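You operate a simulated robot arm through the tools that you are given. There is no shell and no other tool. Be economical: measure what you need, move in short steps, check, and stop when the job is done.

You are at the controls of a simulated robot arm. One attempt, no reset.

## Task
Set the maroon trainer's belt to the green mark and lock it again.
Fine: key out and into its holder before you slacken the lock nut; the black knob's pointer ends on green, the nut tight; leave the rest alone.

The check looks at the end state, three seconds after you hand in, the way a careful person would. Anything else that was tipped, shoved, dropped, spilled or broken makes it a failure.

## Robot
A 7-joint arm with a two-finger parallel gripper, fixed in place. Base frame: the origin is at the foot of the arm, x ahead of it, y to its left, z up. Lengths are in mm, angles in rad, forces in N, time in s.
With the tool pointing down near the work surface it reaches from about 100 to 880 mm from the base axis. Its first joint turns from -2.007 to 2.007 rad. Payload 3.91 kg.
Tool frame: the origin (TCP) lies between the finger pads and is the grasp point; the fingertips stand 30 mm ahead of it; z points along the fingers, y is the line along which they close. The gripper opens to 110 mm. The fingers are 20 mm wide and 10 mm thick; the gripper's body (48 by 112 mm) begins 55 mm behind the TCP.
Orientation is that of the tool frame in the base frame, as a unit quaternion [x, y, z, w]. With the fingers straight down and closing along the base's y, the tool's x points along the base's -x, its y along +y and its z along -z.

## Interface
- The arm moves only by the tool arm_command. Its argument "series" is a list of rows, each an object of numbers (a shift or turn left out is 0, a gripper value left out holds the last): "tx", "ty", "tz": the shift along the base's x, y, z in mm; "wx", "wy", "wz": the turn, a rotation vector about the base's x, y, z in rad; "jaw": the gripper command, from -1 (fully open) to 1 (shut), values between in proportion. In form: [{"tx": .., "ty": .., "tz": .., "wx": .., "wy": .., "wz": .., "jaw": ..}, ...]. A call has 1 to 8 rows; each row shifts and turns the commanded pose from where the row before left it. Each row takes 0.2 s and may step no farther than 50 mm and 0.15 rad from the row before; otherwise, or with a gripper value out of range, the whole call is refused. A pose out of reach is approached as far as the arm can. The call stops where the force on the tool passes 40 N (or 10 N more than at its start, if that is more) or the arm is blocked; 0.2 s more then pass. Each finger travels about 153 mm/s and halts on what it meets, pressing with about 37 N; the grip force reading is that of the motor and also rises with nothing between the fingers. The clock runs only during rows and for 0.2 s after the last one: add rows that do not move to give the fingers time. The reply holds the time, the measured pose of the TCP, the force on the tool along the base axes, the opening and the grip force, in the units named above and with some noise.
- Cameras (640 x 400 px; columns grow to the right, rows downward): "scene" is fixed at [61.7, -647.3, 1283.2]; the picture's right is [0.42, -0.91, 0.00], its down [-0.48, -0.22, -0.85] and it looks along [0.77, 0.36, -0.53] (base axes); focal length 317 px, centre (320, 200). "wrist" rides on the gripper at [72, 17, -103] in the tool frame; the picture's right is [-0.23, 0.97, 0.00], its down [-0.76, -0.18, -0.62] and it looks along [-0.61, -0.14, 0.78] (tool axes); focal length 222 px, centre (320, 200). There is no depth. A picture from a camera that has moved, and an enlarged one, comes with that camera's place and axes in the base frame and with its lens. The place of the scene camera against the robot may be out by one fixed shift of up to 18 mm in any direction.
- capture(camera): a new picture of that camera. The clock stands still meanwhile.
- move_column(by): slides the trunk up (or, below 0, down) by that many mm; the arm rides with it, the base frame stays. It gives what a move gives, with no picture.
- close_up(camera, box): a new picture of the part [left, top, right, bottom] of that camera's present view, enlarged. The clock stands still meanwhile.
- job_done(): hands the job in; it is judged then, once.

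Go step by step. Nothing tells you positions but the pictures and the camera data: compare them with the known pose of the tool, close in by small moves and look again before you grip or let go. The budget is 120 turns and 68 pictures, counting those below and the enlarged ones. Unless the task says otherwise, let go and move clear before handing in, and close with one line.

The tools are called after ">>>" as a command line: name --argument value ..., lists and objects as JSON in quotes. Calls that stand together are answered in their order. arm_command: Moves the arm, as the interface text tells. Its arguments: {"type":"object","properties":{"series":{"type":"array"}},"required":["series"]} The other tools are called the same way: move_column (by) slides the trunk up or down; capture (camera) takes a picture; close_up (camera, box) takes an enlarged picture of a part of a camera's view; job_done () hands the job in.

At the start:

```text
t: 0.0
tool_pos: [634.8, -203.0, 1006.2]
tcp_rot: [0.0, 1.0, 0.0, 0.0]
contact_force: [-0.3, 0.4, 0.3]
grip_width: 109.8
grip_force: 0.1
trunk travel left (down, up): [-650.0, 340.0]
```

scene: 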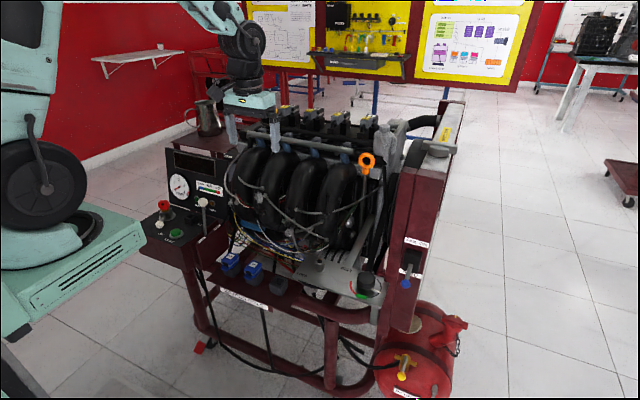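
wrist: 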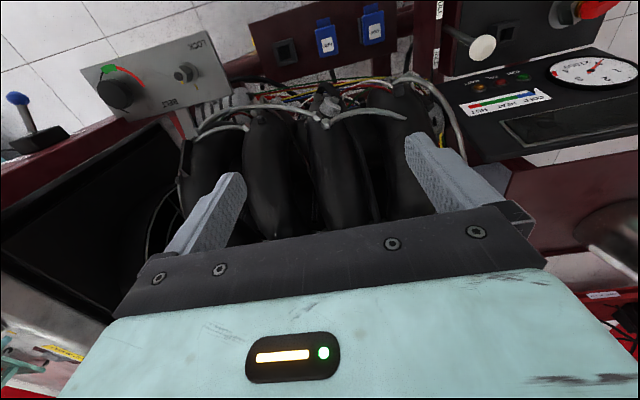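

I see an engine trainer on a maroon frame, with a belt panel (black knob, lock nut, colour arc) at the near right. I'll look closer at the panels first.

>>> close_up --camera "scene" --box '[280, 220, 480, 345]'

>>> close_up --camera "scene" --box '[120, 140, 320, 265]'

>>> close_up --camera "wrist" --box '[60, 0, 260, 125]'

```text
3.20 times, centred on (380, 282) of scene
camera zoom: at [61.7, -647.3, 1283.2], right [0.42, -0.91, 0.0], down [-0.48, -0.22, -0.85], along [0.77, 0.36, -0.53], focal length 1014 px, centre (128, -64)
```

zoom: 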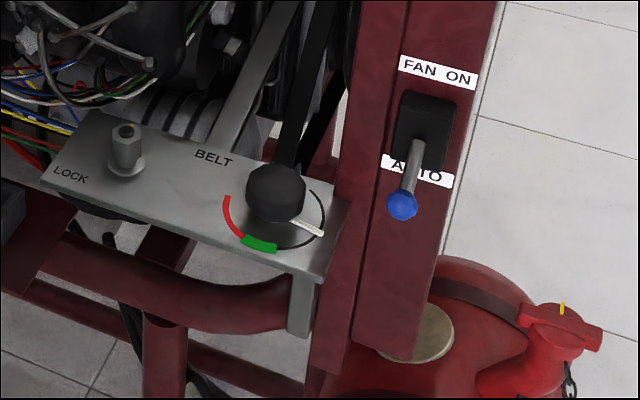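

```text
3.20 times, centred on (220, 202) of scene
camera zoom: at [61.7, -647.3, 1283.2], right [0.42, -0.91, 0.0], down [-0.48, -0.22, -0.85], along [0.77, 0.36, -0.53], focal length 1014 px, centre (640, 192)
```

zoom: 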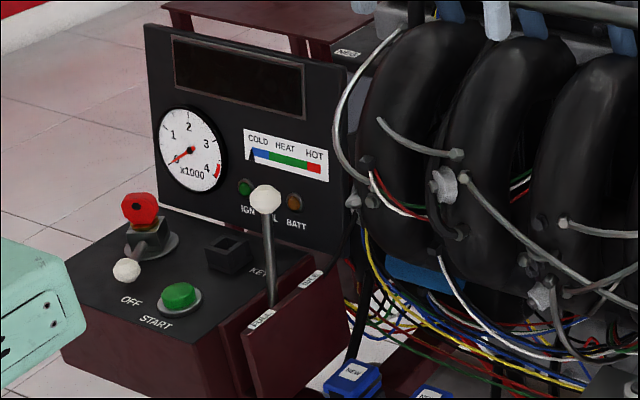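

```text
3.20 times, centred on (160, 62) of wrist
camera zoom: at [562.6, -186.5, 1111.2], right [0.23, 0.97, 0.0], down [0.76, -0.18, 0.62], along [0.61, -0.14, -0.78], focal length 711 px, centre (832, 640)
```

zoom: 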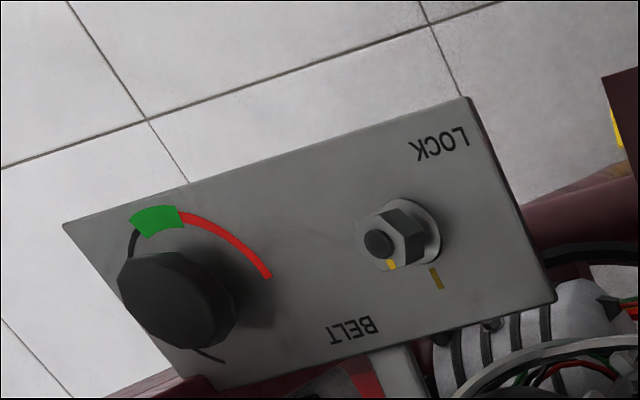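

I see the knob with a white pointer, the lock nut with yellow marks and the control panel. I need to find the key and its holder.

>>> close_up --camera "scene" --box '[135, 185, 225, 245]'

>>> close_up --camera "wrist" --box '[430, 0, 640, 131]'

>>> close_up --camera "scene" --box '[200, 230, 340, 318]'

```text
6.67 times, centred on (180, 215) of scene
camera zoom: at [61.7, -647.3, 1283.2], right [0.42, -0.91, 0.0], down [-0.48, -0.22, -0.85], along [0.77, 0.36, -0.53], focal length 2113 px, centre (1253, 100)
```

zoom: 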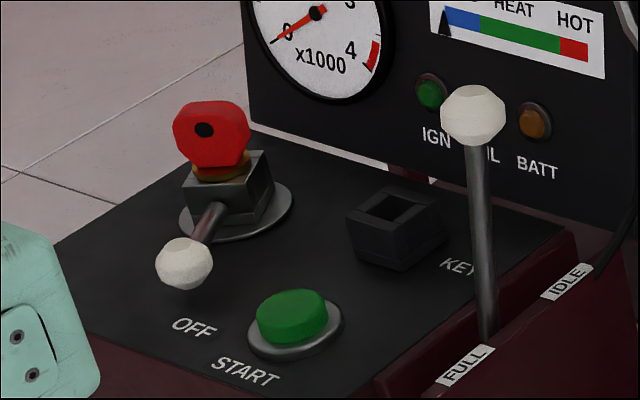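

```text
3.05 times, centred on (535, 66) of wrist
camera zoom: at [562.6, -186.5, 1111.2], right [0.23, 0.97, 0.0], down [0.76, -0.18, 0.62], along [0.61, -0.14, -0.78], focal length 677 px, centre (-335, 610)
```

zoom: 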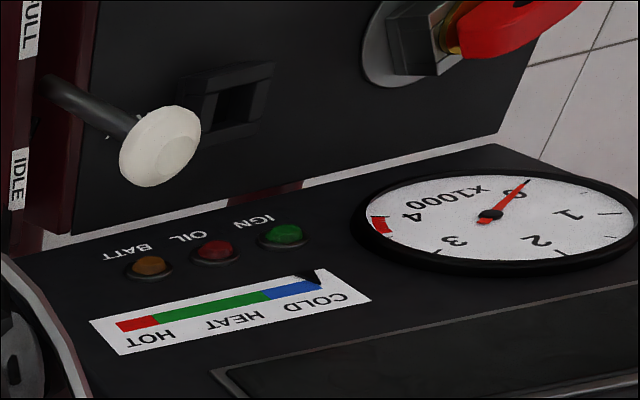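

```text
4.55 times, centred on (270, 274) of scene
camera zoom: at [61.7, -647.3, 1283.2], right [0.42, -0.91, 0.0], down [-0.48, -0.22, -0.85], along [0.77, 0.36, -0.53], focal length 1441 px, centre (547, -136)
```

zoom: 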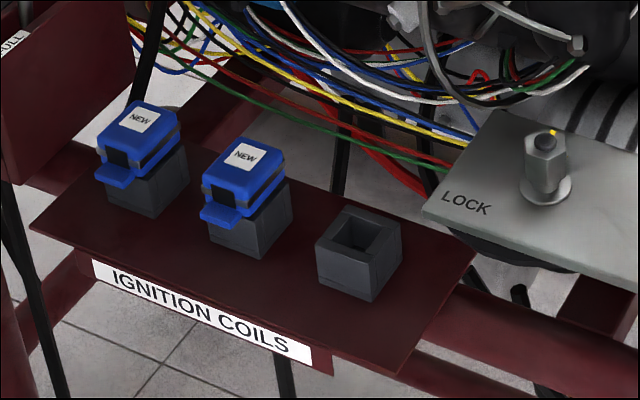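

The red key sits in a switch block near (643, 196, 705), with its holder (KEY box) beside it; knob ≈ (574, -523, 735), nut ≈ (575, -408, 730). I move the wrist camera over the key panel.

>>> arm_command --series '[{"tx": -30, "ty": 35}, {"tx": -30, "ty": 38}, {"tx": -30, "ty": 38}, {"tx": -20, "ty": 40}, {"tx": -12, "ty": 45}, {"tx": -10, "ty": 45}, {"ty": 45}, {"ty": 45}]'

>>> arm_command --series '[{"ty": 48, "tz": -10}, {"ty": 48, "tz": -20}, {"tz": -40}, {"tz": -40}, {"tz": -20}, {}]'

>>> capture --camera "wrist"

>>> capture --camera "scene"

```text
t: 1.8
tool_pos: [503.9, 126.4, 1008.1]
tcp_rot: [0.001, 1.0, 0.0, 0.0]
contact_force: [-0.3, -0.4, 0.4]
grip_width: 110.1
grip_force: 0.1
trunk travel left (down, up): [-650.0, 340.0]
```

```text
refused: row 2 steps farther than a row can; nothing moved
```

```text
59 pictures are left
camera wrist: at [431.2, 143.4, 1111.4], right [0.23, 0.97, 0.0], down [0.76, -0.18, 0.62], along [0.61, -0.14, -0.78], focal length 222 px, centre (320, 200)
```

wrist: 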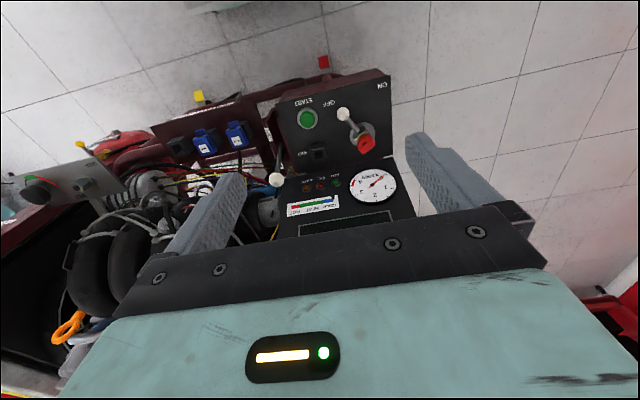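

```text
58 pictures are left
```

scene: 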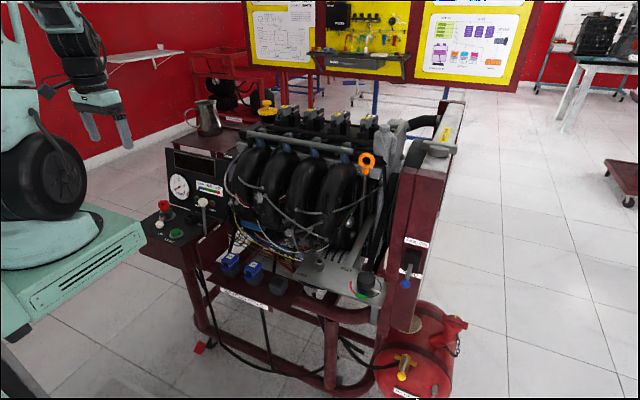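

Clear view of the panel; the lever points at OFF. I move nearer for a detailed look.

>>> arm_command --series '[{"ty": 40, "tz": -20}, {"ty": 40, "tz": -25}, {"ty": 10, "tz": -40}, {"tz": -40}, {"tz": -15}, {}]'

>>> close_up --camera "wrist" --box '[180, 0, 440, 162]'

```text
t: 3.2
tool_pos: [505.8, 218.7, 867.6]
tcp_rot: [0.001, 1.0, 0.0, 0.0]
contact_force: [0.0, -0.4, 0.1]
grip_width: 109.9
grip_force: 0.1
trunk travel left (down, up): [-650.0, 340.0]
```

```text
2.46 times, centred on (310, 81) of wrist
camera zoom: at [432.9, 234.7, 971.6], right [0.23, 0.97, 0.0], down [0.76, -0.18, 0.62], along [0.61, -0.14, -0.78], focal length 547 px, centre (345, 493)
```

zoom: 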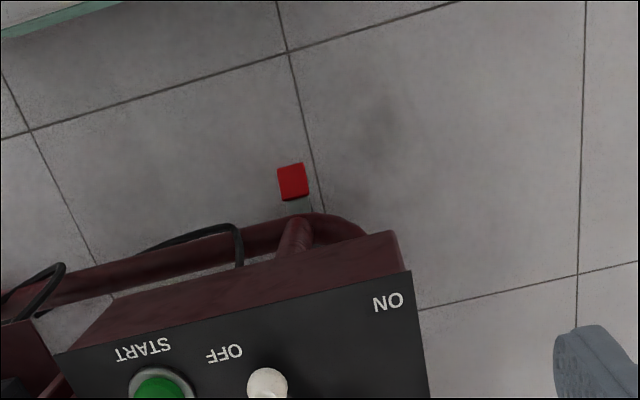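

>>> close_up --camera "wrist" --box '[170, 90, 410, 240]'

```text
2.67 times, centred on (290, 165) of wrist
camera zoom: at [432.9, 234.7, 971.6], right [0.23, 0.97, 0.0], down [0.76, -0.18, 0.62], along [0.61, -0.14, -0.78], focal length 592 px, centre (400, 293)
```

zoom: 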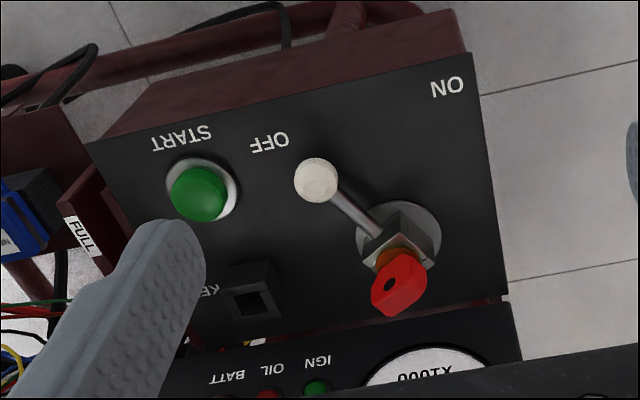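

The switch lever is at OFF, key stands upright in the turret. I move in for a closer look at the key's orientation.

>>> arm_command --series '[{"tx": 30, "ty": -7, "tz": -30}, {"tx": 20, "ty": -5, "tz": -30}, {"tx": 10, "tz": -20}, {}]'

>>> close_up --camera "wrist" --box '[200, 80, 440, 230]'

>>> close_up --camera "scene" --box '[130, 180, 226, 240]'

```text
t: 4.2
tool_pos: [565.8, 206.0, 789.1]
tcp_rot: [0.0, 1.0, 0.0, 0.0]
contact_force: [0.5, -1.3, 0.3]
grip_width: 110.1
grip_force: 0.1
trunk travel left (down, up): [-650.0, 340.0]
```

```text
2.67 times, centred on (320, 155) of wrist
camera zoom: at [492.9, 223.3, 891.7], right [0.23, 0.97, 0.0], down [0.76, -0.18, 0.62], along [0.61, -0.14, -0.78], focal length 592 px, centre (320, 320)
```

zoom: 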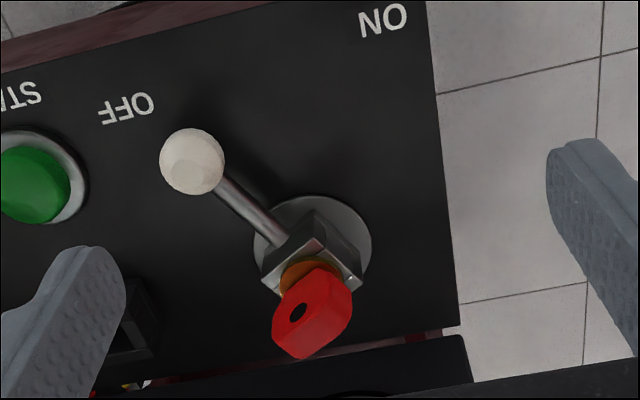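

```text
6.67 times, centred on (178, 210) of scene
camera zoom: at [61.7, -647.3, 1283.2], right [0.42, -0.91, 0.0], down [-0.48, -0.22, -0.85], along [0.77, 0.36, -0.53], focal length 2113 px, centre (1267, 133)
```

zoom: 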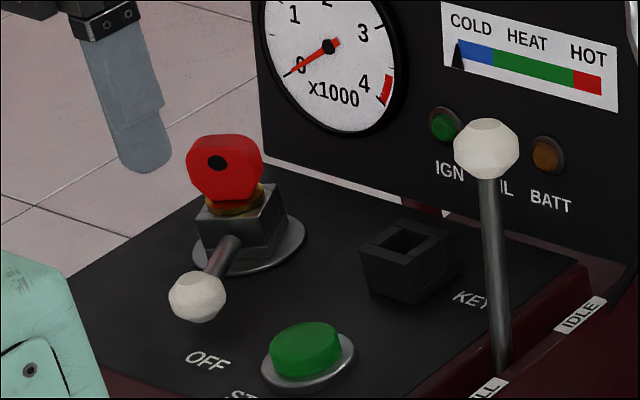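

>>> close_up --camera "wrist" --box '[285, 140, 349, 220]'

>>> close_up --camera "scene" --box '[150, 190, 198, 220]'

```text
5.00 times, centred on (317, 180) of wrist
camera zoom: at [492.9, 223.3, 891.7], right [0.23, 0.97, 0.0], down [0.76, -0.18, 0.62], along [0.61, -0.14, -0.78], focal length 1111 px, centre (335, 300)
```

zoom: 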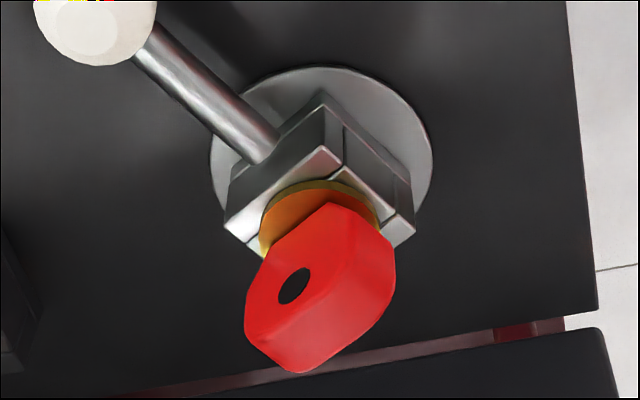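

```text
13.33 times, centred on (174, 205) of scene
camera zoom: at [61.7, -647.3, 1283.2], right [0.42, -0.91, 0.0], down [-0.48, -0.22, -0.85], along [0.77, 0.36, -0.53], focal length 4226 px, centre (2267, 133)
```

zoom: 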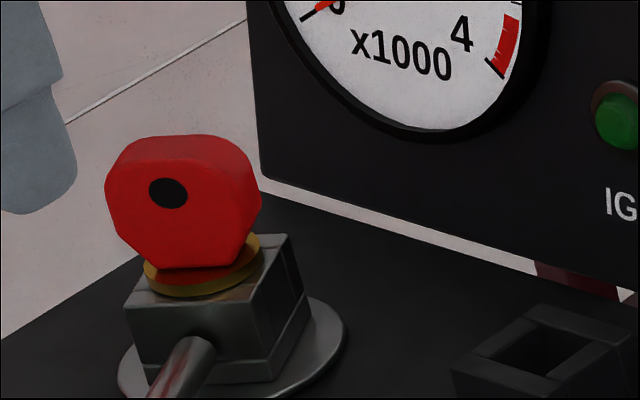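

The key head is a flat red plate whose faces are perpendicular to the lever (about 27° azimuth). I turn the gripper so it closes across the plate's thickness and look from a second direction.

>>> arm_command --series '[{"tz": 20, "wz": -0.1375}, {"tz": 10, "tx": 7, "ty": 8, "wz": -0.1375}, {"tx": 9, "ty": 9, "wz": -0.1375}, {"tx": 9, "ty": 9, "wz": -0.1375}, {"tx": 9, "ty": 9, "wz": -0.1375}, {"tx": 9, "ty": 10, "wz": -0.1375}, {"tx": 9, "ty": 10, "wz": -0.1375}, {"wz": -0.1375}]'

>>> close_up --camera "wrist" --box '[200, 100, 440, 250]'

```text
t: 6.0
tool_pos: [614.5, 261.8, 816.3]
tcp_rot: [0.524, 0.852, 0.0, 0.0]
contact_force: [-0.9, 0.2, 0.3]
grip_width: 110.1
grip_force: 0.0
trunk travel left (down, up): [-650.0, 340.0]
```

```text
2.67 times, centred on (320, 175) of wrist
camera zoom: at [597.5, 333.7, 920.8], right [0.97, 0.24, 0.0], down [0.18, -0.76, 0.62], along [0.15, -0.61, -0.78], focal length 592 px, centre (320, 267)
```

zoom: 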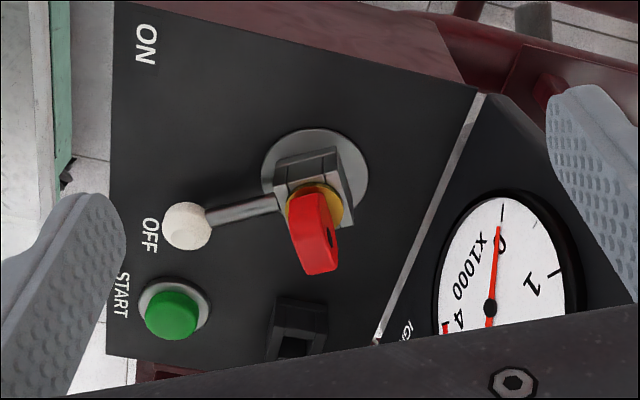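

>>> close_up --camera "wrist" --box '[284, 140, 348, 210]'

```text
5.71 times, centred on (316, 175) of wrist
camera zoom: at [597.5, 333.7, 920.8], right [0.97, 0.24, 0.0], down [0.18, -0.76, 0.62], along [0.15, -0.61, -0.78], focal length 1269 px, centre (343, 343)
```

zoom: 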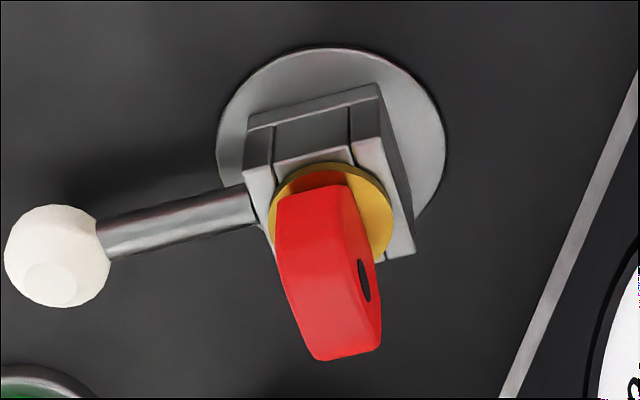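

Key head centre is at about (631, 188, 711), plate ≈13 mm thick, and gripper yaw now matches. I move above it and narrow the jaws.

>>> arm_command --series '[{"tx": 8, "ty": -37, "jaw": -0.1}, {"tx": 8.5, "ty": -36.5}, {"tz": -20}, {}]'

>>> close_up --camera "wrist" --box '[200, 100, 440, 250]'

>>> close_up --camera "scene" --box '[130, 160, 226, 220]'

```text
t: 7.0
tool_pos: [632.3, 187.6, 797.3]
tcp_rot: [0.523, 0.852, 0.0, -0.001]
contact_force: [-0.3, -0.5, 0.5]
grip_width: 60.3
grip_force: 0.0
trunk travel left (down, up): [-650.0, 340.0]
```

```text
2.67 times, centred on (320, 175) of wrist
camera zoom: at [613.8, 260.0, 901.7], right [0.97, 0.24, 0.0], down [0.19, -0.76, 0.62], along [0.15, -0.61, -0.78], focal length 592 px, centre (320, 267)
```

zoom: 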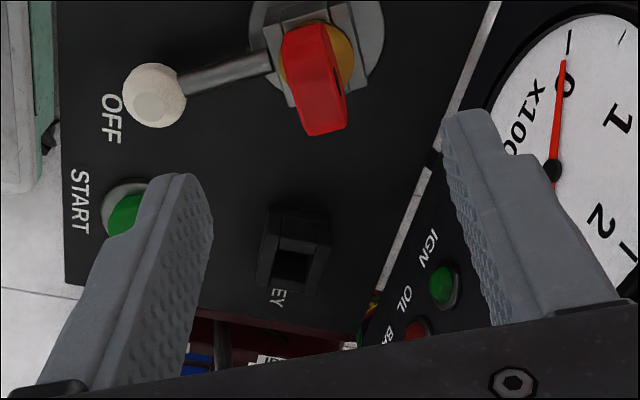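

```text
6.67 times, centred on (178, 190) of scene
camera zoom: at [61.7, -647.3, 1283.2], right [0.42, -0.91, 0.0], down [-0.48, -0.22, -0.85], along [0.77, 0.36, -0.53], focal length 2113 px, centre (1267, 267)
```

zoom: 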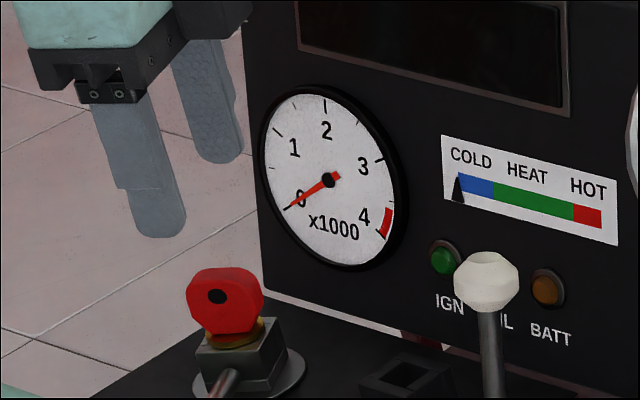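

Aligned: the key head projects midway between the fingers. I descend part way and check.

>>> arm_command --series '[{"tz": -25, "tx": -1, "ty": 0.5}, {"tz": -20}, {}]'

>>> close_up --camera "wrist" --box '[200, 80, 440, 230]'

>>> close_up --camera "scene" --box '[130, 170, 226, 230]'

```text
t: 7.8
tool_pos: [631.4, 189.2, 751.8]
tcp_rot: [0.523, 0.852, 0.0, 0.0]
contact_force: [-0.1, 1.5, 0.3]
grip_width: 60.6
grip_force: 0.0
trunk travel left (down, up): [-650.0, 340.0]
```

```text
2.67 times, centred on (320, 155) of wrist
camera zoom: at [613.7, 260.1, 856.3], right [0.97, 0.24, 0.0], down [0.19, -0.76, 0.62], along [0.15, -0.61, -0.78], focal length 592 px, centre (320, 320)
```

zoom: 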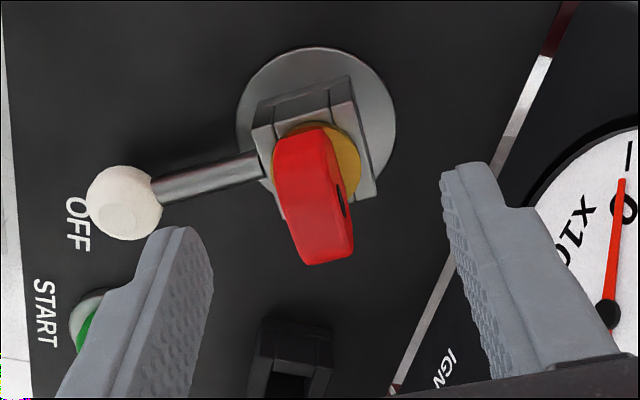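

```text
6.67 times, centred on (178, 200) of scene
camera zoom: at [61.7, -647.3, 1283.2], right [0.42, -0.91, 0.0], down [-0.48, -0.22, -0.85], along [0.77, 0.36, -0.53], focal length 2113 px, centre (1267, 200)
```

zoom: 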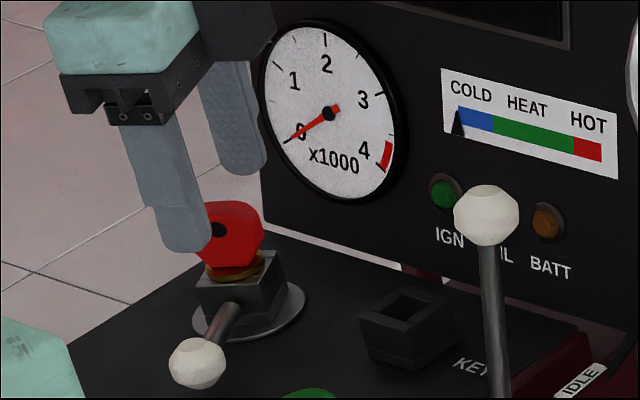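

>>> arm_command --series '[{"tz": -12}, {"tz": -8}, {"jaw": 0.5}, {"jaw": 1}, {}, {}]'

>>> close_up --camera "scene" --box '[130, 170, 226, 230]'

```text
t: 9.2
tool_pos: [630.5, 186.9, 731.3]
tcp_rot: [0.523, 0.852, 0.0, 0.0]
contact_force: [0.8, 0.2, 0.1]
grip_width: 12.7
grip_force: 36.7
trunk travel left (down, up): [-650.0, 340.0]
```

```text
6.67 times, centred on (178, 200) of scene
camera zoom: at [61.7, -647.3, 1283.2], right [0.42, -0.91, 0.0], down [-0.48, -0.22, -0.85], along [0.77, 0.36, -0.53], focal length 2113 px, centre (1267, 200)
```

zoom: 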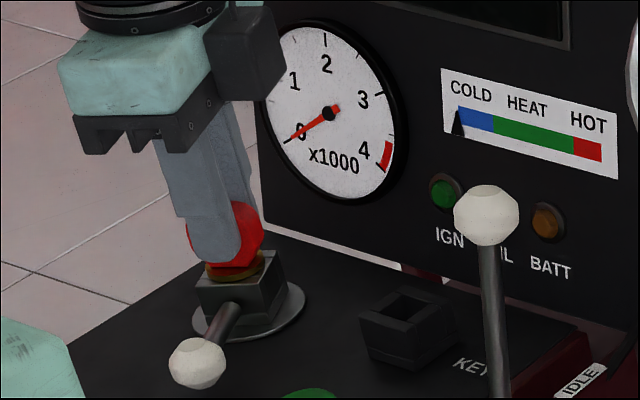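

The key head is gripped (12.7 mm). I pull straight up in small steps.

>>> arm_command --series '[{"tz": 5}, {"tz": 8}, {"tz": 12}, {"tz": 15}, {"tz": 15}, {}]'

>>> close_up --camera "scene" --box '[130, 160, 226, 220]'

>>> close_up --camera "wrist" --box '[200, 100, 440, 250]'

```text
t: 10.6
tool_pos: [630.2, 188.1, 787.0]
tcp_rot: [0.523, 0.852, 0.0, 0.0]
contact_force: [-0.8, -0.5, -0.9]
grip_width: 13.0
grip_force: 36.9
trunk travel left (down, up): [-650.0, 340.0]
```

```text
6.67 times, centred on (178, 190) of scene
camera zoom: at [61.7, -647.3, 1283.2], right [0.42, -0.91, 0.0], down [-0.48, -0.22, -0.85], along [0.77, 0.36, -0.53], focal length 2113 px, centre (1267, 267)
```

zoom: 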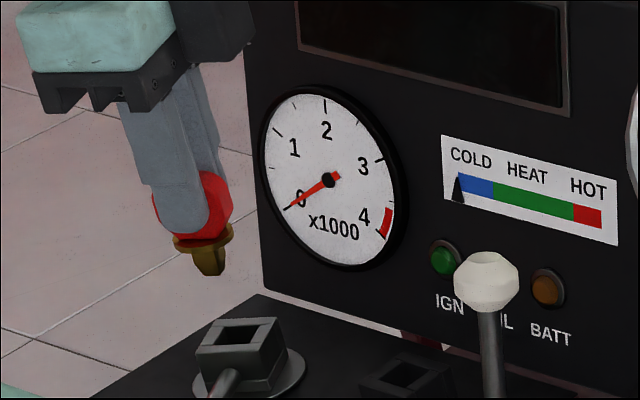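

```text
2.67 times, centred on (320, 175) of wrist
camera zoom: at [612.1, 260.1, 890.9], right [0.97, 0.24, 0.0], down [0.19, -0.76, 0.62], along [0.15, -0.61, -0.78], focal length 592 px, centre (320, 267)
```

zoom: 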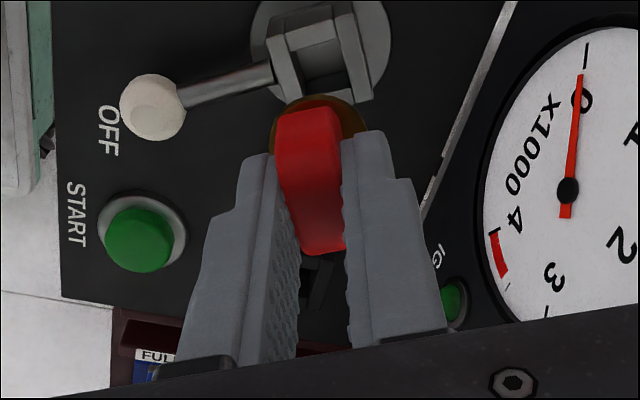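

The key is out; its shank is square, so the holder needs it square. The holder's opening is near (643, 88, 682), aligned with the panel axes, so I turn by −27° and move over it at height.

>>> arm_command --series '[{"tz": 5, "wz": -0.1174}, {"tx": 3, "ty": -20, "wz": -0.1174}, {"tx": 4, "ty": -25, "wz": -0.1174}, {"tx": 3, "ty": -25, "wz": -0.1175}, {"tx": 3, "ty": -10}, {}]'

>>> close_up --camera "wrist" --box '[200, 80, 440, 230]'

>>> close_up --camera "scene" --box '[150, 160, 246, 220]'

```text
t: 12.0
tool_pos: [643.9, 107.2, 791.5]
tcp_rot: [0.707, 0.707, 0.0, 0.001]
contact_force: [0.9, -0.2, -0.1]
grip_width: 12.5
grip_force: 37.4
trunk travel left (down, up): [-650.0, 340.0]
```

```text
2.67 times, centred on (320, 155) of wrist
camera zoom: at [660.8, 179.1, 895.7], right [0.97, -0.23, 0.0], down [-0.18, -0.76, 0.62], along [-0.14, -0.61, -0.78], focal length 592 px, centre (320, 320)
```

zoom: 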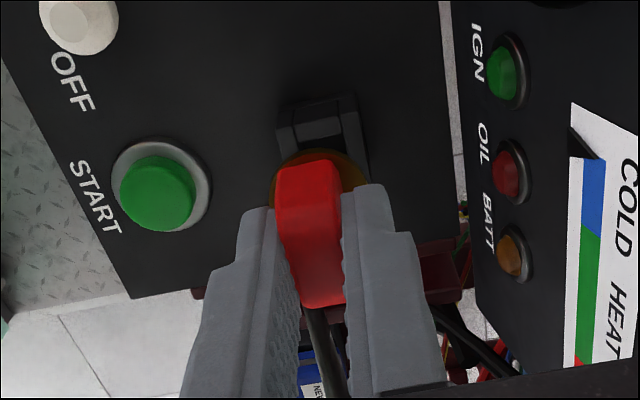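

```text
6.67 times, centred on (198, 190) of scene
camera zoom: at [61.7, -647.3, 1283.2], right [0.42, -0.91, 0.0], down [-0.48, -0.22, -0.85], along [0.77, 0.36, -0.53], focal length 2113 px, centre (1133, 267)
```

zoom: 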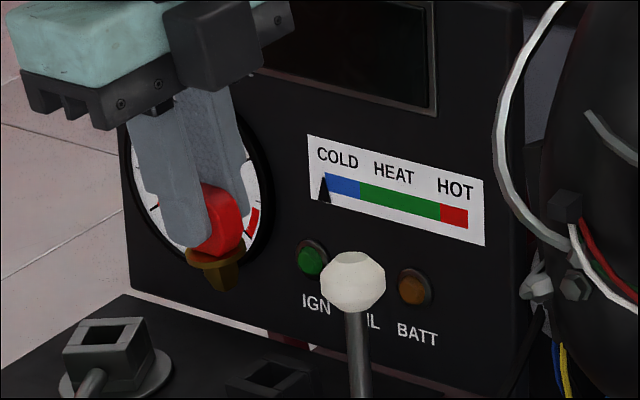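

>>> close_up --camera "wrist" --box '[290, 100, 354, 150]'

```text
8.00 times, centred on (322, 125) of wrist
camera zoom: at [660.8, 179.1, 895.7], right [0.97, -0.23, 0.0], down [-0.18, -0.76, 0.62], along [-0.14, -0.61, -0.78], focal length 1777 px, centre (304, 800)
```

zoom: 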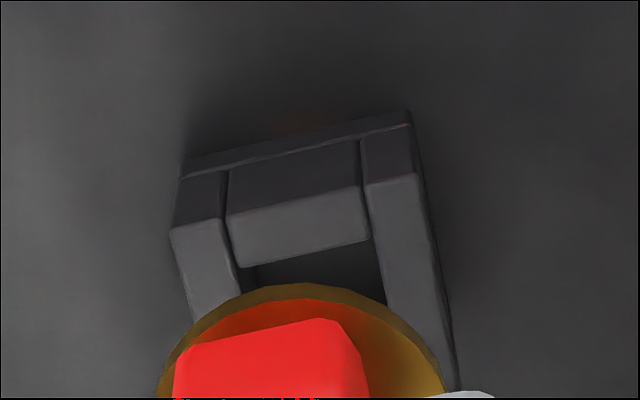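

The holder centre comes out at (642.3, 87.6), and the key's axis sits about (+1.3, +3.8) from the TCP. I move over the holder, lower to just above it and check.

>>> arm_command --series '[{"tx": -1.5, "ty": -12}, {"tx": -1.5, "ty": -11.3}, {"tz": -20}, {"tz": -13}, {}]'

>>> close_up --camera "wrist" --box '[280, 90, 360, 150]'

>>> close_up --camera "scene" --box '[160, 185, 224, 225]'

```text
t: 13.2
tool_pos: [640.9, 83.4, 759.2]
tcp_rot: [0.707, 0.707, 0.0, 0.0]
contact_force: [0.6, -0.3, -0.3]
grip_width: 12.8
grip_force: 37.4
trunk travel left (down, up): [-650.0, 340.0]
```

```text
6.67 times, centred on (320, 120) of wrist
camera zoom: at [657.8, 155.9, 863.0], right [0.97, -0.23, 0.0], down [-0.18, -0.76, 0.62], along [-0.14, -0.61, -0.78], focal length 1481 px, centre (320, 733)
```

zoom: 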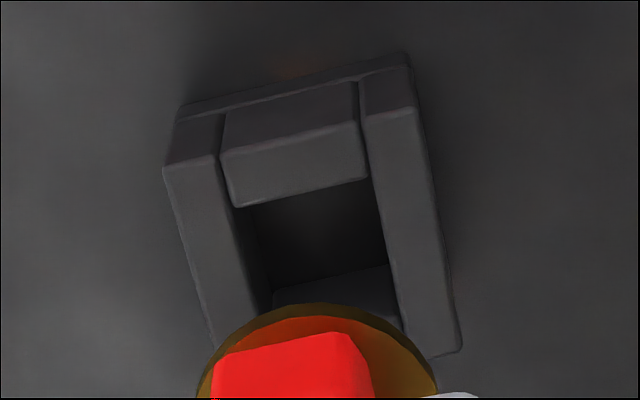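

```text
10.00 times, centred on (192, 205) of scene
camera zoom: at [61.7, -647.3, 1283.2], right [0.42, -0.91, 0.0], down [-0.48, -0.22, -0.85], along [0.77, 0.36, -0.53], focal length 3169 px, centre (1600, 150)
```

zoom: 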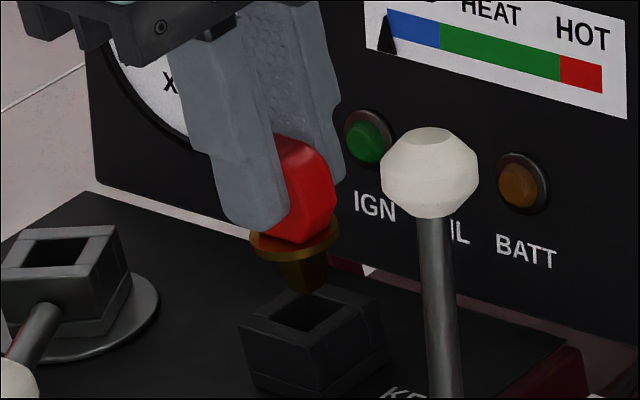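

Computed key axis (642.1, 87.8) matches the holder centre (642.1, 87.7). I lower it gently.

>>> arm_command --series '[{"tz": -10}, {"tz": -8}, {"tz": -6}, {"tz": -6}, {"tz": -5}, {}]'

>>> close_up --camera "scene" --box '[160, 185, 224, 225]'

```text
t: 14.1
tool_pos: [640.9, 84.7, 735.6]
tcp_rot: [0.707, 0.707, 0.002, 0.0]
contact_force: [-8.1, -3.5, 27.2]
grip_width: 13.2
grip_force: 36.9
trunk travel left (down, up): [-650.0, 340.0]
stopped in row 4: the force on the tool passed its limit (the readings are from after the stop); the commanded pose is now the measured one
```

```text
10.00 times, centred on (192, 205) of scene
camera zoom: at [61.7, -647.3, 1283.2], right [0.42, -0.91, 0.0], down [-0.48, -0.22, -0.85], along [0.77, 0.36, -0.53], focal length 3169 px, centre (1600, 150)
```

zoom: 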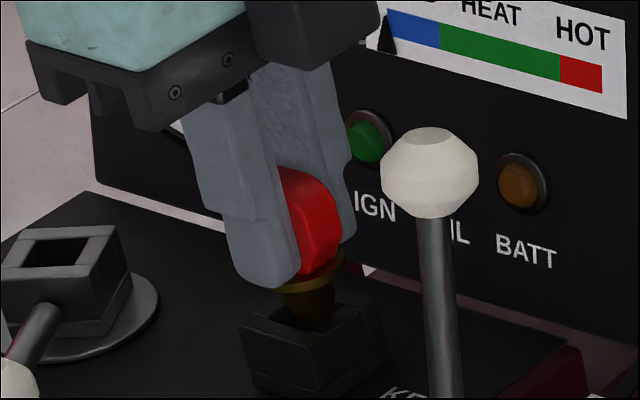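

It touched an edge, with the force pointing −x. I back up slightly, shift and inspect.

>>> arm_command --series '[{"tz": 5}, {"tx": -1.2, "ty": -0.8}, {}]'

>>> close_up --camera "wrist" --box '[280, 80, 360, 140]'

>>> close_up --camera "scene" --box '[176, 205, 208, 225]'

```text
t: 14.9
tool_pos: [639.8, 83.7, 739.1]
tcp_rot: [0.707, 0.707, 0.003, 0.002]
contact_force: [0.4, 0.0, -0.2]
grip_width: 13.4
grip_force: 37.0
trunk travel left (down, up): [-650.0, 340.0]
```

```text
6.67 times, centred on (320, 110) of wrist
camera zoom: at [655.6, 156.2, 844.4], right [0.97, -0.23, 0.0], down [-0.18, -0.76, 0.62], along [-0.14, -0.6, -0.78], focal length 1481 px, centre (320, 800)
```

zoom: 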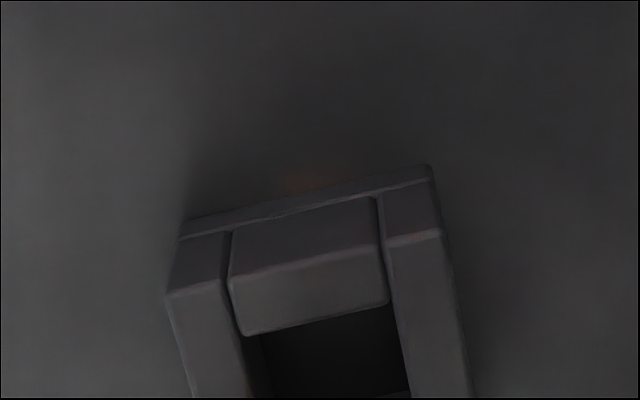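

```text
16.00 times, centred on (192, 215) of scene
camera zoom: at [61.7, -647.3, 1283.2], right [0.42, -0.91, 0.0], down [-0.48, -0.22, -0.85], along [0.77, 0.36, -0.53], focal length 5071 px, centre (2368, -40)
```

zoom: 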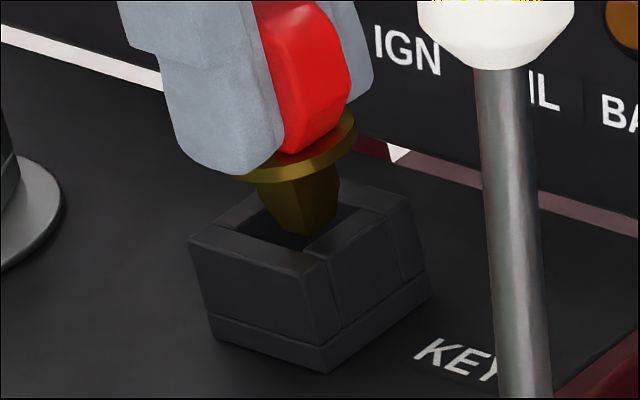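

>>> close_up --camera "wrist" --box '[280, 110, 360, 170]'

```text
6.67 times, centred on (320, 140) of wrist
camera zoom: at [655.6, 156.2, 844.4], right [0.97, -0.23, 0.0], down [-0.18, -0.76, 0.62], along [-0.14, -0.6, -0.78], focal length 1481 px, centre (320, 600)
```

zoom: 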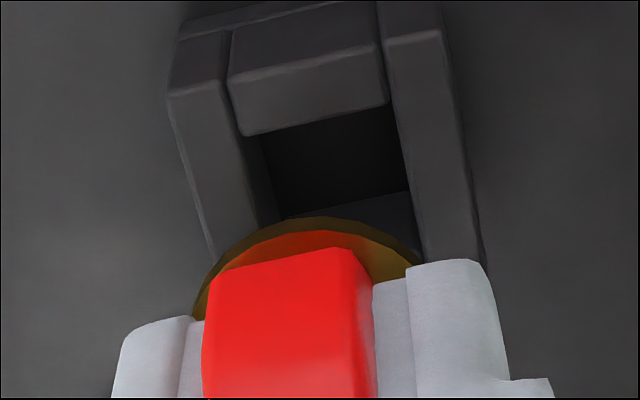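

Re-triangulating, the holder rim is nearer z ≈ 692 with centre ≈ (642.7, 91.3), so the key was rubbing the −y wall. I raise, shift +y and try again gently.

>>> arm_command --series '[{"tz": 10}, {"tx": 1.5, "ty": 3.8}, {}, {"tz": -6}, {}]'

>>> close_up --camera "scene" --box '[176, 205, 208, 225]'

```text
t: 16.1
tool_pos: [641.9, 88.4, 742.2]
tcp_rot: [0.707, 0.707, 0.003, 0.0]
contact_force: [0.0, 0.5, -0.4]
grip_width: 13.1
grip_force: 36.9
trunk travel left (down, up): [-650.0, 340.0]
```

```text
16.00 times, centred on (192, 215) of scene
camera zoom: at [61.7, -647.3, 1283.2], right [0.42, -0.91, 0.0], down [-0.48, -0.22, -0.85], along [0.77, 0.36, -0.53], focal length 5071 px, centre (2368, -40)
```

zoom: 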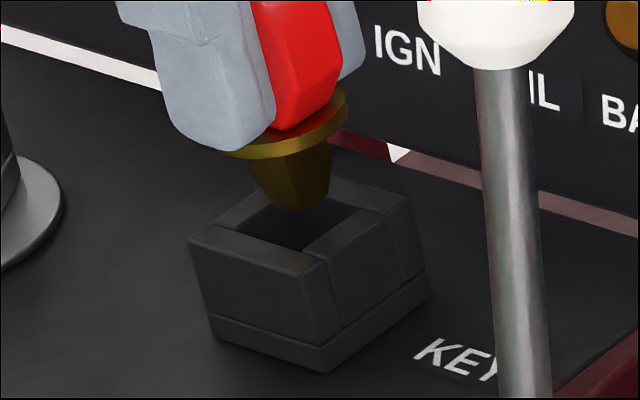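

>>> arm_command --series '[{"tz": -5}, {"tz": -4}, {"tz": -3}, {"tz": -3}, {}]'

>>> close_up --camera "scene" --box '[176, 205, 208, 225]'

```text
t: 17.3
tool_pos: [640.3, 87.3, 729.5]
tcp_rot: [0.707, 0.707, 0.002, 0.0]
contact_force: [0.0, 2.1, 1.1]
grip_width: 13.1
grip_force: 37.5
trunk travel left (down, up): [-650.0, 340.0]
```

```text
16.00 times, centred on (192, 215) of scene
camera zoom: at [61.7, -647.3, 1283.2], right [0.42, -0.91, 0.0], down [-0.48, -0.22, -0.85], along [0.77, 0.36, -0.53], focal length 5071 px, centre (2368, -40)
```

zoom: 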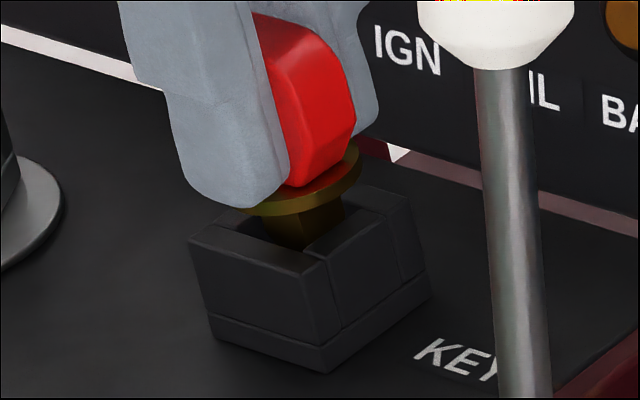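

It is sliding in freely. I continue until it seats.

>>> arm_command --series '[{"tz": -3}, {"tz": -3}, {"tz": -2}, {}]'

>>> close_up --camera "scene" --box '[176, 205, 208, 225]'

```text
t: 18.3
tool_pos: [641.6, 88.5, 722.2]
tcp_rot: [0.707, 0.707, 0.002, 0.001]
contact_force: [-0.1, -0.5, 0.4]
grip_width: 13.0
grip_force: 37.0
trunk travel left (down, up): [-650.0, 340.0]
```

```text
16.00 times, centred on (192, 215) of scene
camera zoom: at [61.7, -647.3, 1283.2], right [0.42, -0.91, 0.0], down [-0.48, -0.22, -0.85], along [0.77, 0.36, -0.53], focal length 5071 px, centre (2368, -40)
```

zoom: 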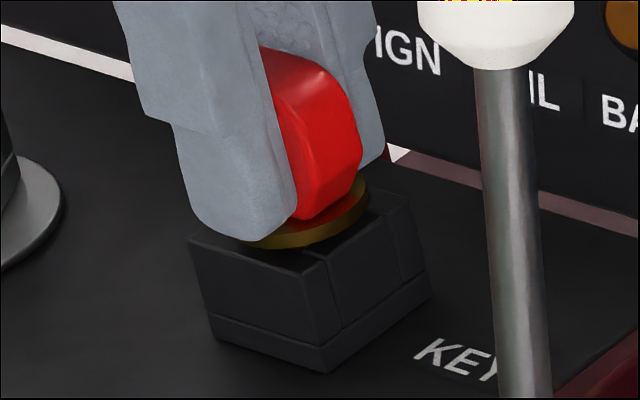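

>>> arm_command --series '[{"tz": -2}, {"tz": -2}, {"tz": -2}, {}]'

```text
t: 19.2
tool_pos: [642.1, 88.2, 718.8]
tcp_rot: [0.707, 0.707, 0.004, 0.0]
contact_force: [-6.5, -2.5, 26.4]
grip_width: 13.0
grip_force: 37.0
trunk travel left (down, up): [-650.0, 340.0]
stopped in row 4: the force on the tool passed its limit (the readings are from after the stop); the commanded pose is now the measured one
```

>>> close_up --camera "scene" --box '[176, 205, 208, 225]'

```text
16.00 times, centred on (192, 215) of scene
camera zoom: at [61.7, -647.3, 1283.2], right [0.42, -0.91, 0.0], down [-0.48, -0.22, -0.85], along [0.77, 0.36, -0.53], focal length 5071 px, centre (2368, -40)
```

zoom: 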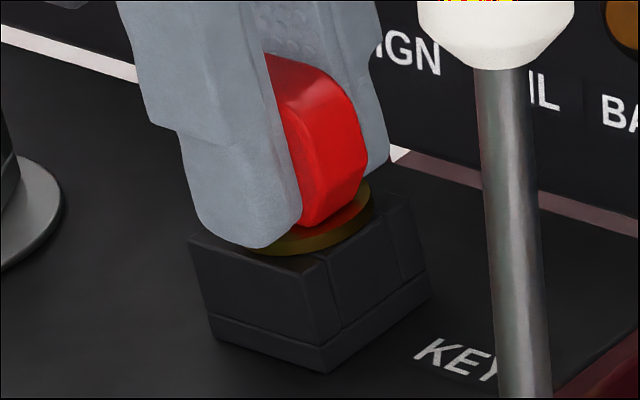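

The collar rests on the holder. I release and rise straight up.

>>> arm_command --series '[{"jaw": 0.3}, {}, {"tz": 10}, {"tz": 25}, {"tz": 40}, {"tz": 45}, {"tz": 20}, {}]'

>>> close_up --camera "scene" --box '[150, 175, 230, 225]'

```text
t: 21.0
tool_pos: [641.7, 84.9, 855.2]
tcp_rot: [0.707, 0.707, 0.003, 0.0]
contact_force: [-0.1, 0.2, 0.1]
grip_width: 38.6
grip_force: 0.1
trunk travel left (down, up): [-650.0, 340.0]
```

```text
8.00 times, centred on (190, 200) of scene
camera zoom: at [61.7, -647.3, 1283.2], right [0.42, -0.91, 0.0], down [-0.48, -0.22, -0.85], along [0.77, 0.36, -0.53], focal length 2536 px, centre (1360, 200)
```

zoom: 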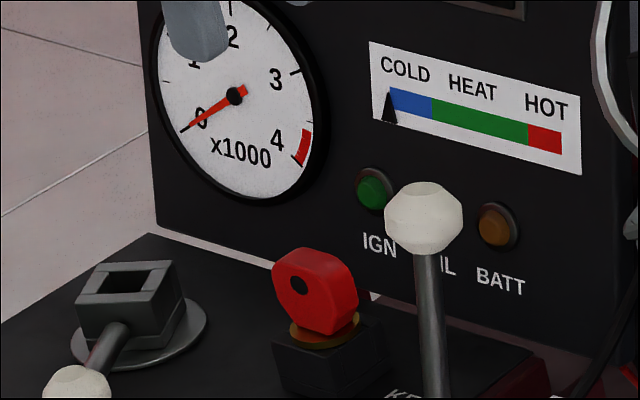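

The key is seated in its holder. Now I fly over to the belt panel, staying high and in front of the engine, turning the gripper back.

>>> arm_command --series '[{"tz": 45, "tx": -20}, {"tz": 40, "tx": -25}, {"tx": -30, "ty": -35, "wz": 0.14}, {"tx": -20, "ty": -45, "wz": 0.14}, {"ty": -48, "wz": 0.14}, {"ty": -48, "wz": 0.14}, {"ty": -48, "wz": 0.14}, {"ty": -48, "wz": 0.14}]'

>>> arm_command --series '[{"ty": -45, "wz": 0.14}, {"ty": -45, "wz": 0.14}, {"ty": -45, "wz": 0.14}, {"ty": -45, "wz": 0.14}, {"wz": 0.14}, {}]'

>>> capture --camera "wrist"

```text
t: 22.8
tool_pos: [547.5, -183.7, 942.1]
tcp_rot: [0.357, 0.934, 0.002, -0.001]
contact_force: [0.9, 0.4, 0.6]
grip_width: 38.4
grip_force: 0.1
trunk travel left (down, up): [-650.0, 340.0]
```

```text
t: 24.2
tool_pos: [546.0, -364.2, 942.1]
tcp_rot: [0.016, 1.0, 0.002, -0.002]
contact_force: [-0.1, -0.6, 0.1]
grip_width: 38.5
grip_force: 0.1
trunk travel left (down, up): [-650.0, 340.0]
```

```text
28 pictures are left
camera wrist: at [474.6, -345.8, 1047.1], right [0.26, 0.97, 0.0], down [0.76, -0.2, 0.62], along [0.6, -0.16, -0.79], focal length 222 px, centre (320, 200)
```

wrist: 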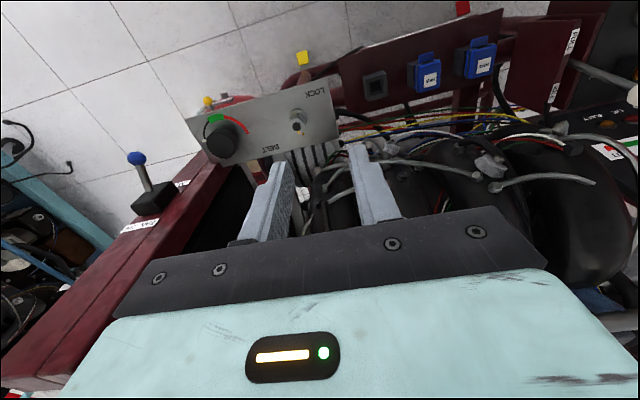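

The nut is near (573, -406, 730). I descend for a close look at nut and knob.

>>> arm_command --series '[{"tx": -17, "ty": -12, "tz": -40}, {"tx": -17, "ty": -13, "tz": -40}, {"tz": -40}, {"tz": -23}, {}]'

>>> close_up --camera "wrist" --box '[110, 70, 430, 270]'

```text
t: 25.4
tool_pos: [515.2, -387.3, 798.1]
tcp_rot: [0.017, 1.0, 0.003, -0.002]
contact_force: [0.4, -0.2, 0.0]
grip_width: 38.5
grip_force: 0.0
trunk travel left (down, up): [-650.0, 340.0]
```

```text
2.00 times, centred on (270, 170) of wrist
camera zoom: at [443.0, -369.3, 902.4], right [0.26, 0.97, 0.0], down [0.76, -0.2, 0.62], along [0.6, -0.16, -0.78], focal length 444 px, centre (420, 260)
```

zoom: 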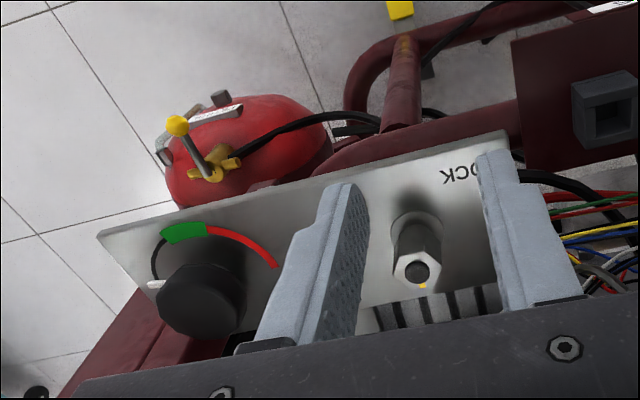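

>>> close_up --camera "wrist" --box '[290, 160, 346, 220]'

>>> close_up --camera "scene" --box '[296, 248, 392, 308]'

```text
6.67 times, centred on (318, 190) of wrist
camera zoom: at [443.0, -369.3, 902.4], right [0.26, 0.97, 0.0], down [0.76, -0.2, 0.62], along [0.6, -0.16, -0.78], focal length 1481 px, centre (333, 267)
```

zoom: 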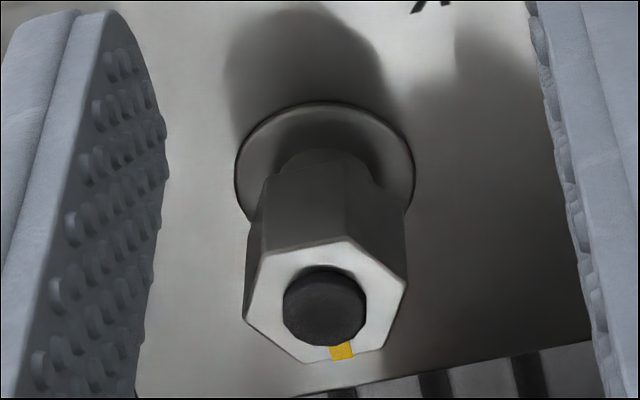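

```text
6.67 times, centred on (344, 278) of scene
camera zoom: at [61.7, -647.3, 1283.2], right [0.42, -0.91, 0.0], down [-0.48, -0.22, -0.85], along [0.77, 0.36, -0.53], focal length 2113 px, centre (160, -320)
```

zoom: 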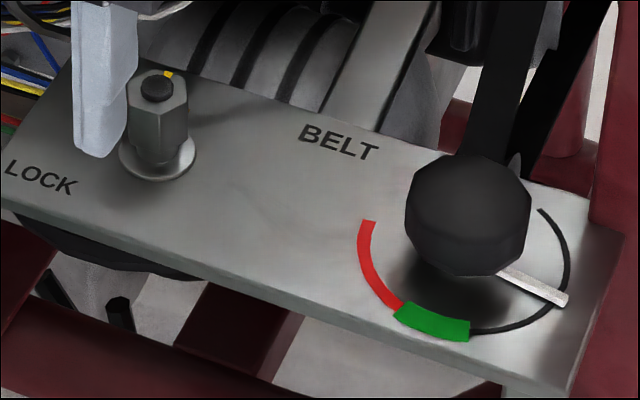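

The nut is a tall hex about 20 mm across flats at (574, -405), with its yellow mark facing +x. I turn the gripper to close along x and go above it, so there is room to turn counter-clockwise.

>>> arm_command --series '[{"tz": 25, "wz": -0.1444, "jaw": 0.15}, {"tx": 10, "wz": -0.1444}, {"tx": 10, "ty": -5, "wz": -0.1444}, {"tx": 10, "ty": -5, "wz": -0.1444}, {"tx": 10, "ty": -5, "wz": -0.1444}, {"tx": 10, "ty": -2, "wz": -0.1444}, {"tx": 8, "wz": -0.1444}, {"wz": -0.1444}]'

>>> arm_command --series '[{"wz": -0.1444}, {"wz": -0.1444}, {"wz": -0.1444}, {"tz": -20}, {}]'

>>> close_up --camera "wrist" --box '[220, 60, 420, 185]'

```text
t: 27.2
tool_pos: [571.6, -406.9, 824.6]
tcp_rot: [0.56, 0.829, 0.004, 0.0]
contact_force: [0.5, -0.3, 0.0]
grip_width: 46.8
grip_force: 0.0
trunk travel left (down, up): [-650.0, 340.0]
```

```text
t: 28.4
tool_pos: [571.3, -404.2, 802.8]
tcp_rot: [0.724, 0.69, 0.004, 0.001]
contact_force: [-1.0, 0.5, 0.2]
grip_width: 46.8
grip_force: 0.0
trunk travel left (down, up): [-650.0, 340.0]
```

```text
3.20 times, centred on (320, 122) of wrist
camera zoom: at [591.2, -333.7, 908.8], right [0.96, -0.27, 0.0], down [-0.22, -0.75, 0.62], along [-0.17, -0.6, -0.79], focal length 711 px, centre (320, 448)
```

zoom: 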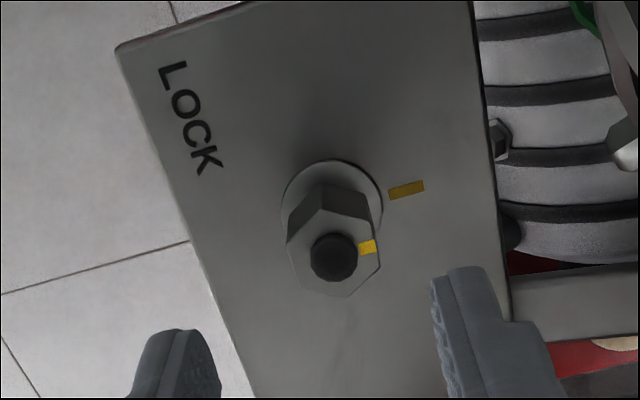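

Nut centre is (575.3, -404.5), top z ≈ 738; nut mark and panel mark are aligned (tight). I centre and descend.

>>> arm_command --series '[{"tx": 4, "ty": -0.3}, {"tz": -20}, {"tz": -18}, {}]'

>>> close_up --camera "wrist" --box '[240, 80, 400, 180]'

>>> close_up --camera "scene" --box '[286, 230, 366, 280]'

```text
t: 29.4
tool_pos: [575.9, -405.9, 767.7]
tcp_rot: [0.723, 0.69, 0.003, 0.001]
contact_force: [-0.5, -0.8, -0.1]
grip_width: 46.8
grip_force: 0.0
trunk travel left (down, up): [-650.0, 340.0]
```

```text
4.00 times, centred on (320, 130) of wrist
camera zoom: at [595.4, -335.1, 871.9], right [0.96, -0.27, 0.0], down [-0.22, -0.75, 0.62], along [-0.17, -0.6, -0.79], focal length 888 px, centre (320, 480)
```

zoom: 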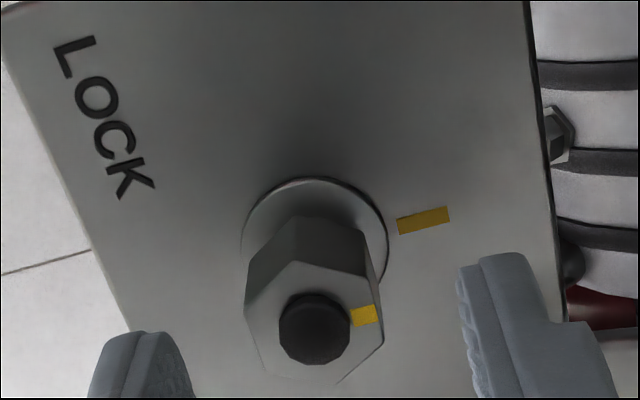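

```text
8.00 times, centred on (326, 255) of scene
camera zoom: at [61.7, -647.3, 1283.2], right [0.42, -0.91, 0.0], down [-0.48, -0.22, -0.85], along [0.77, 0.36, -0.53], focal length 2536 px, centre (272, -240)
```

zoom: 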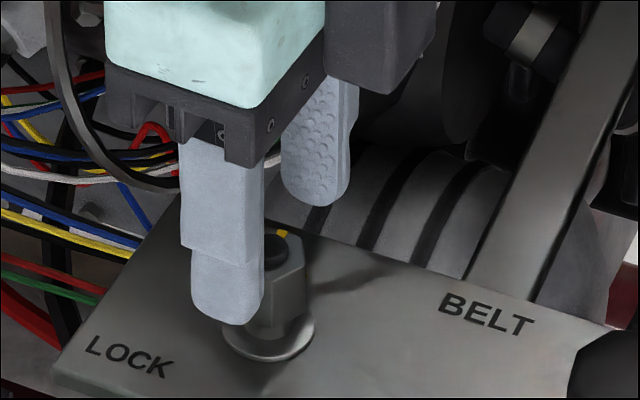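

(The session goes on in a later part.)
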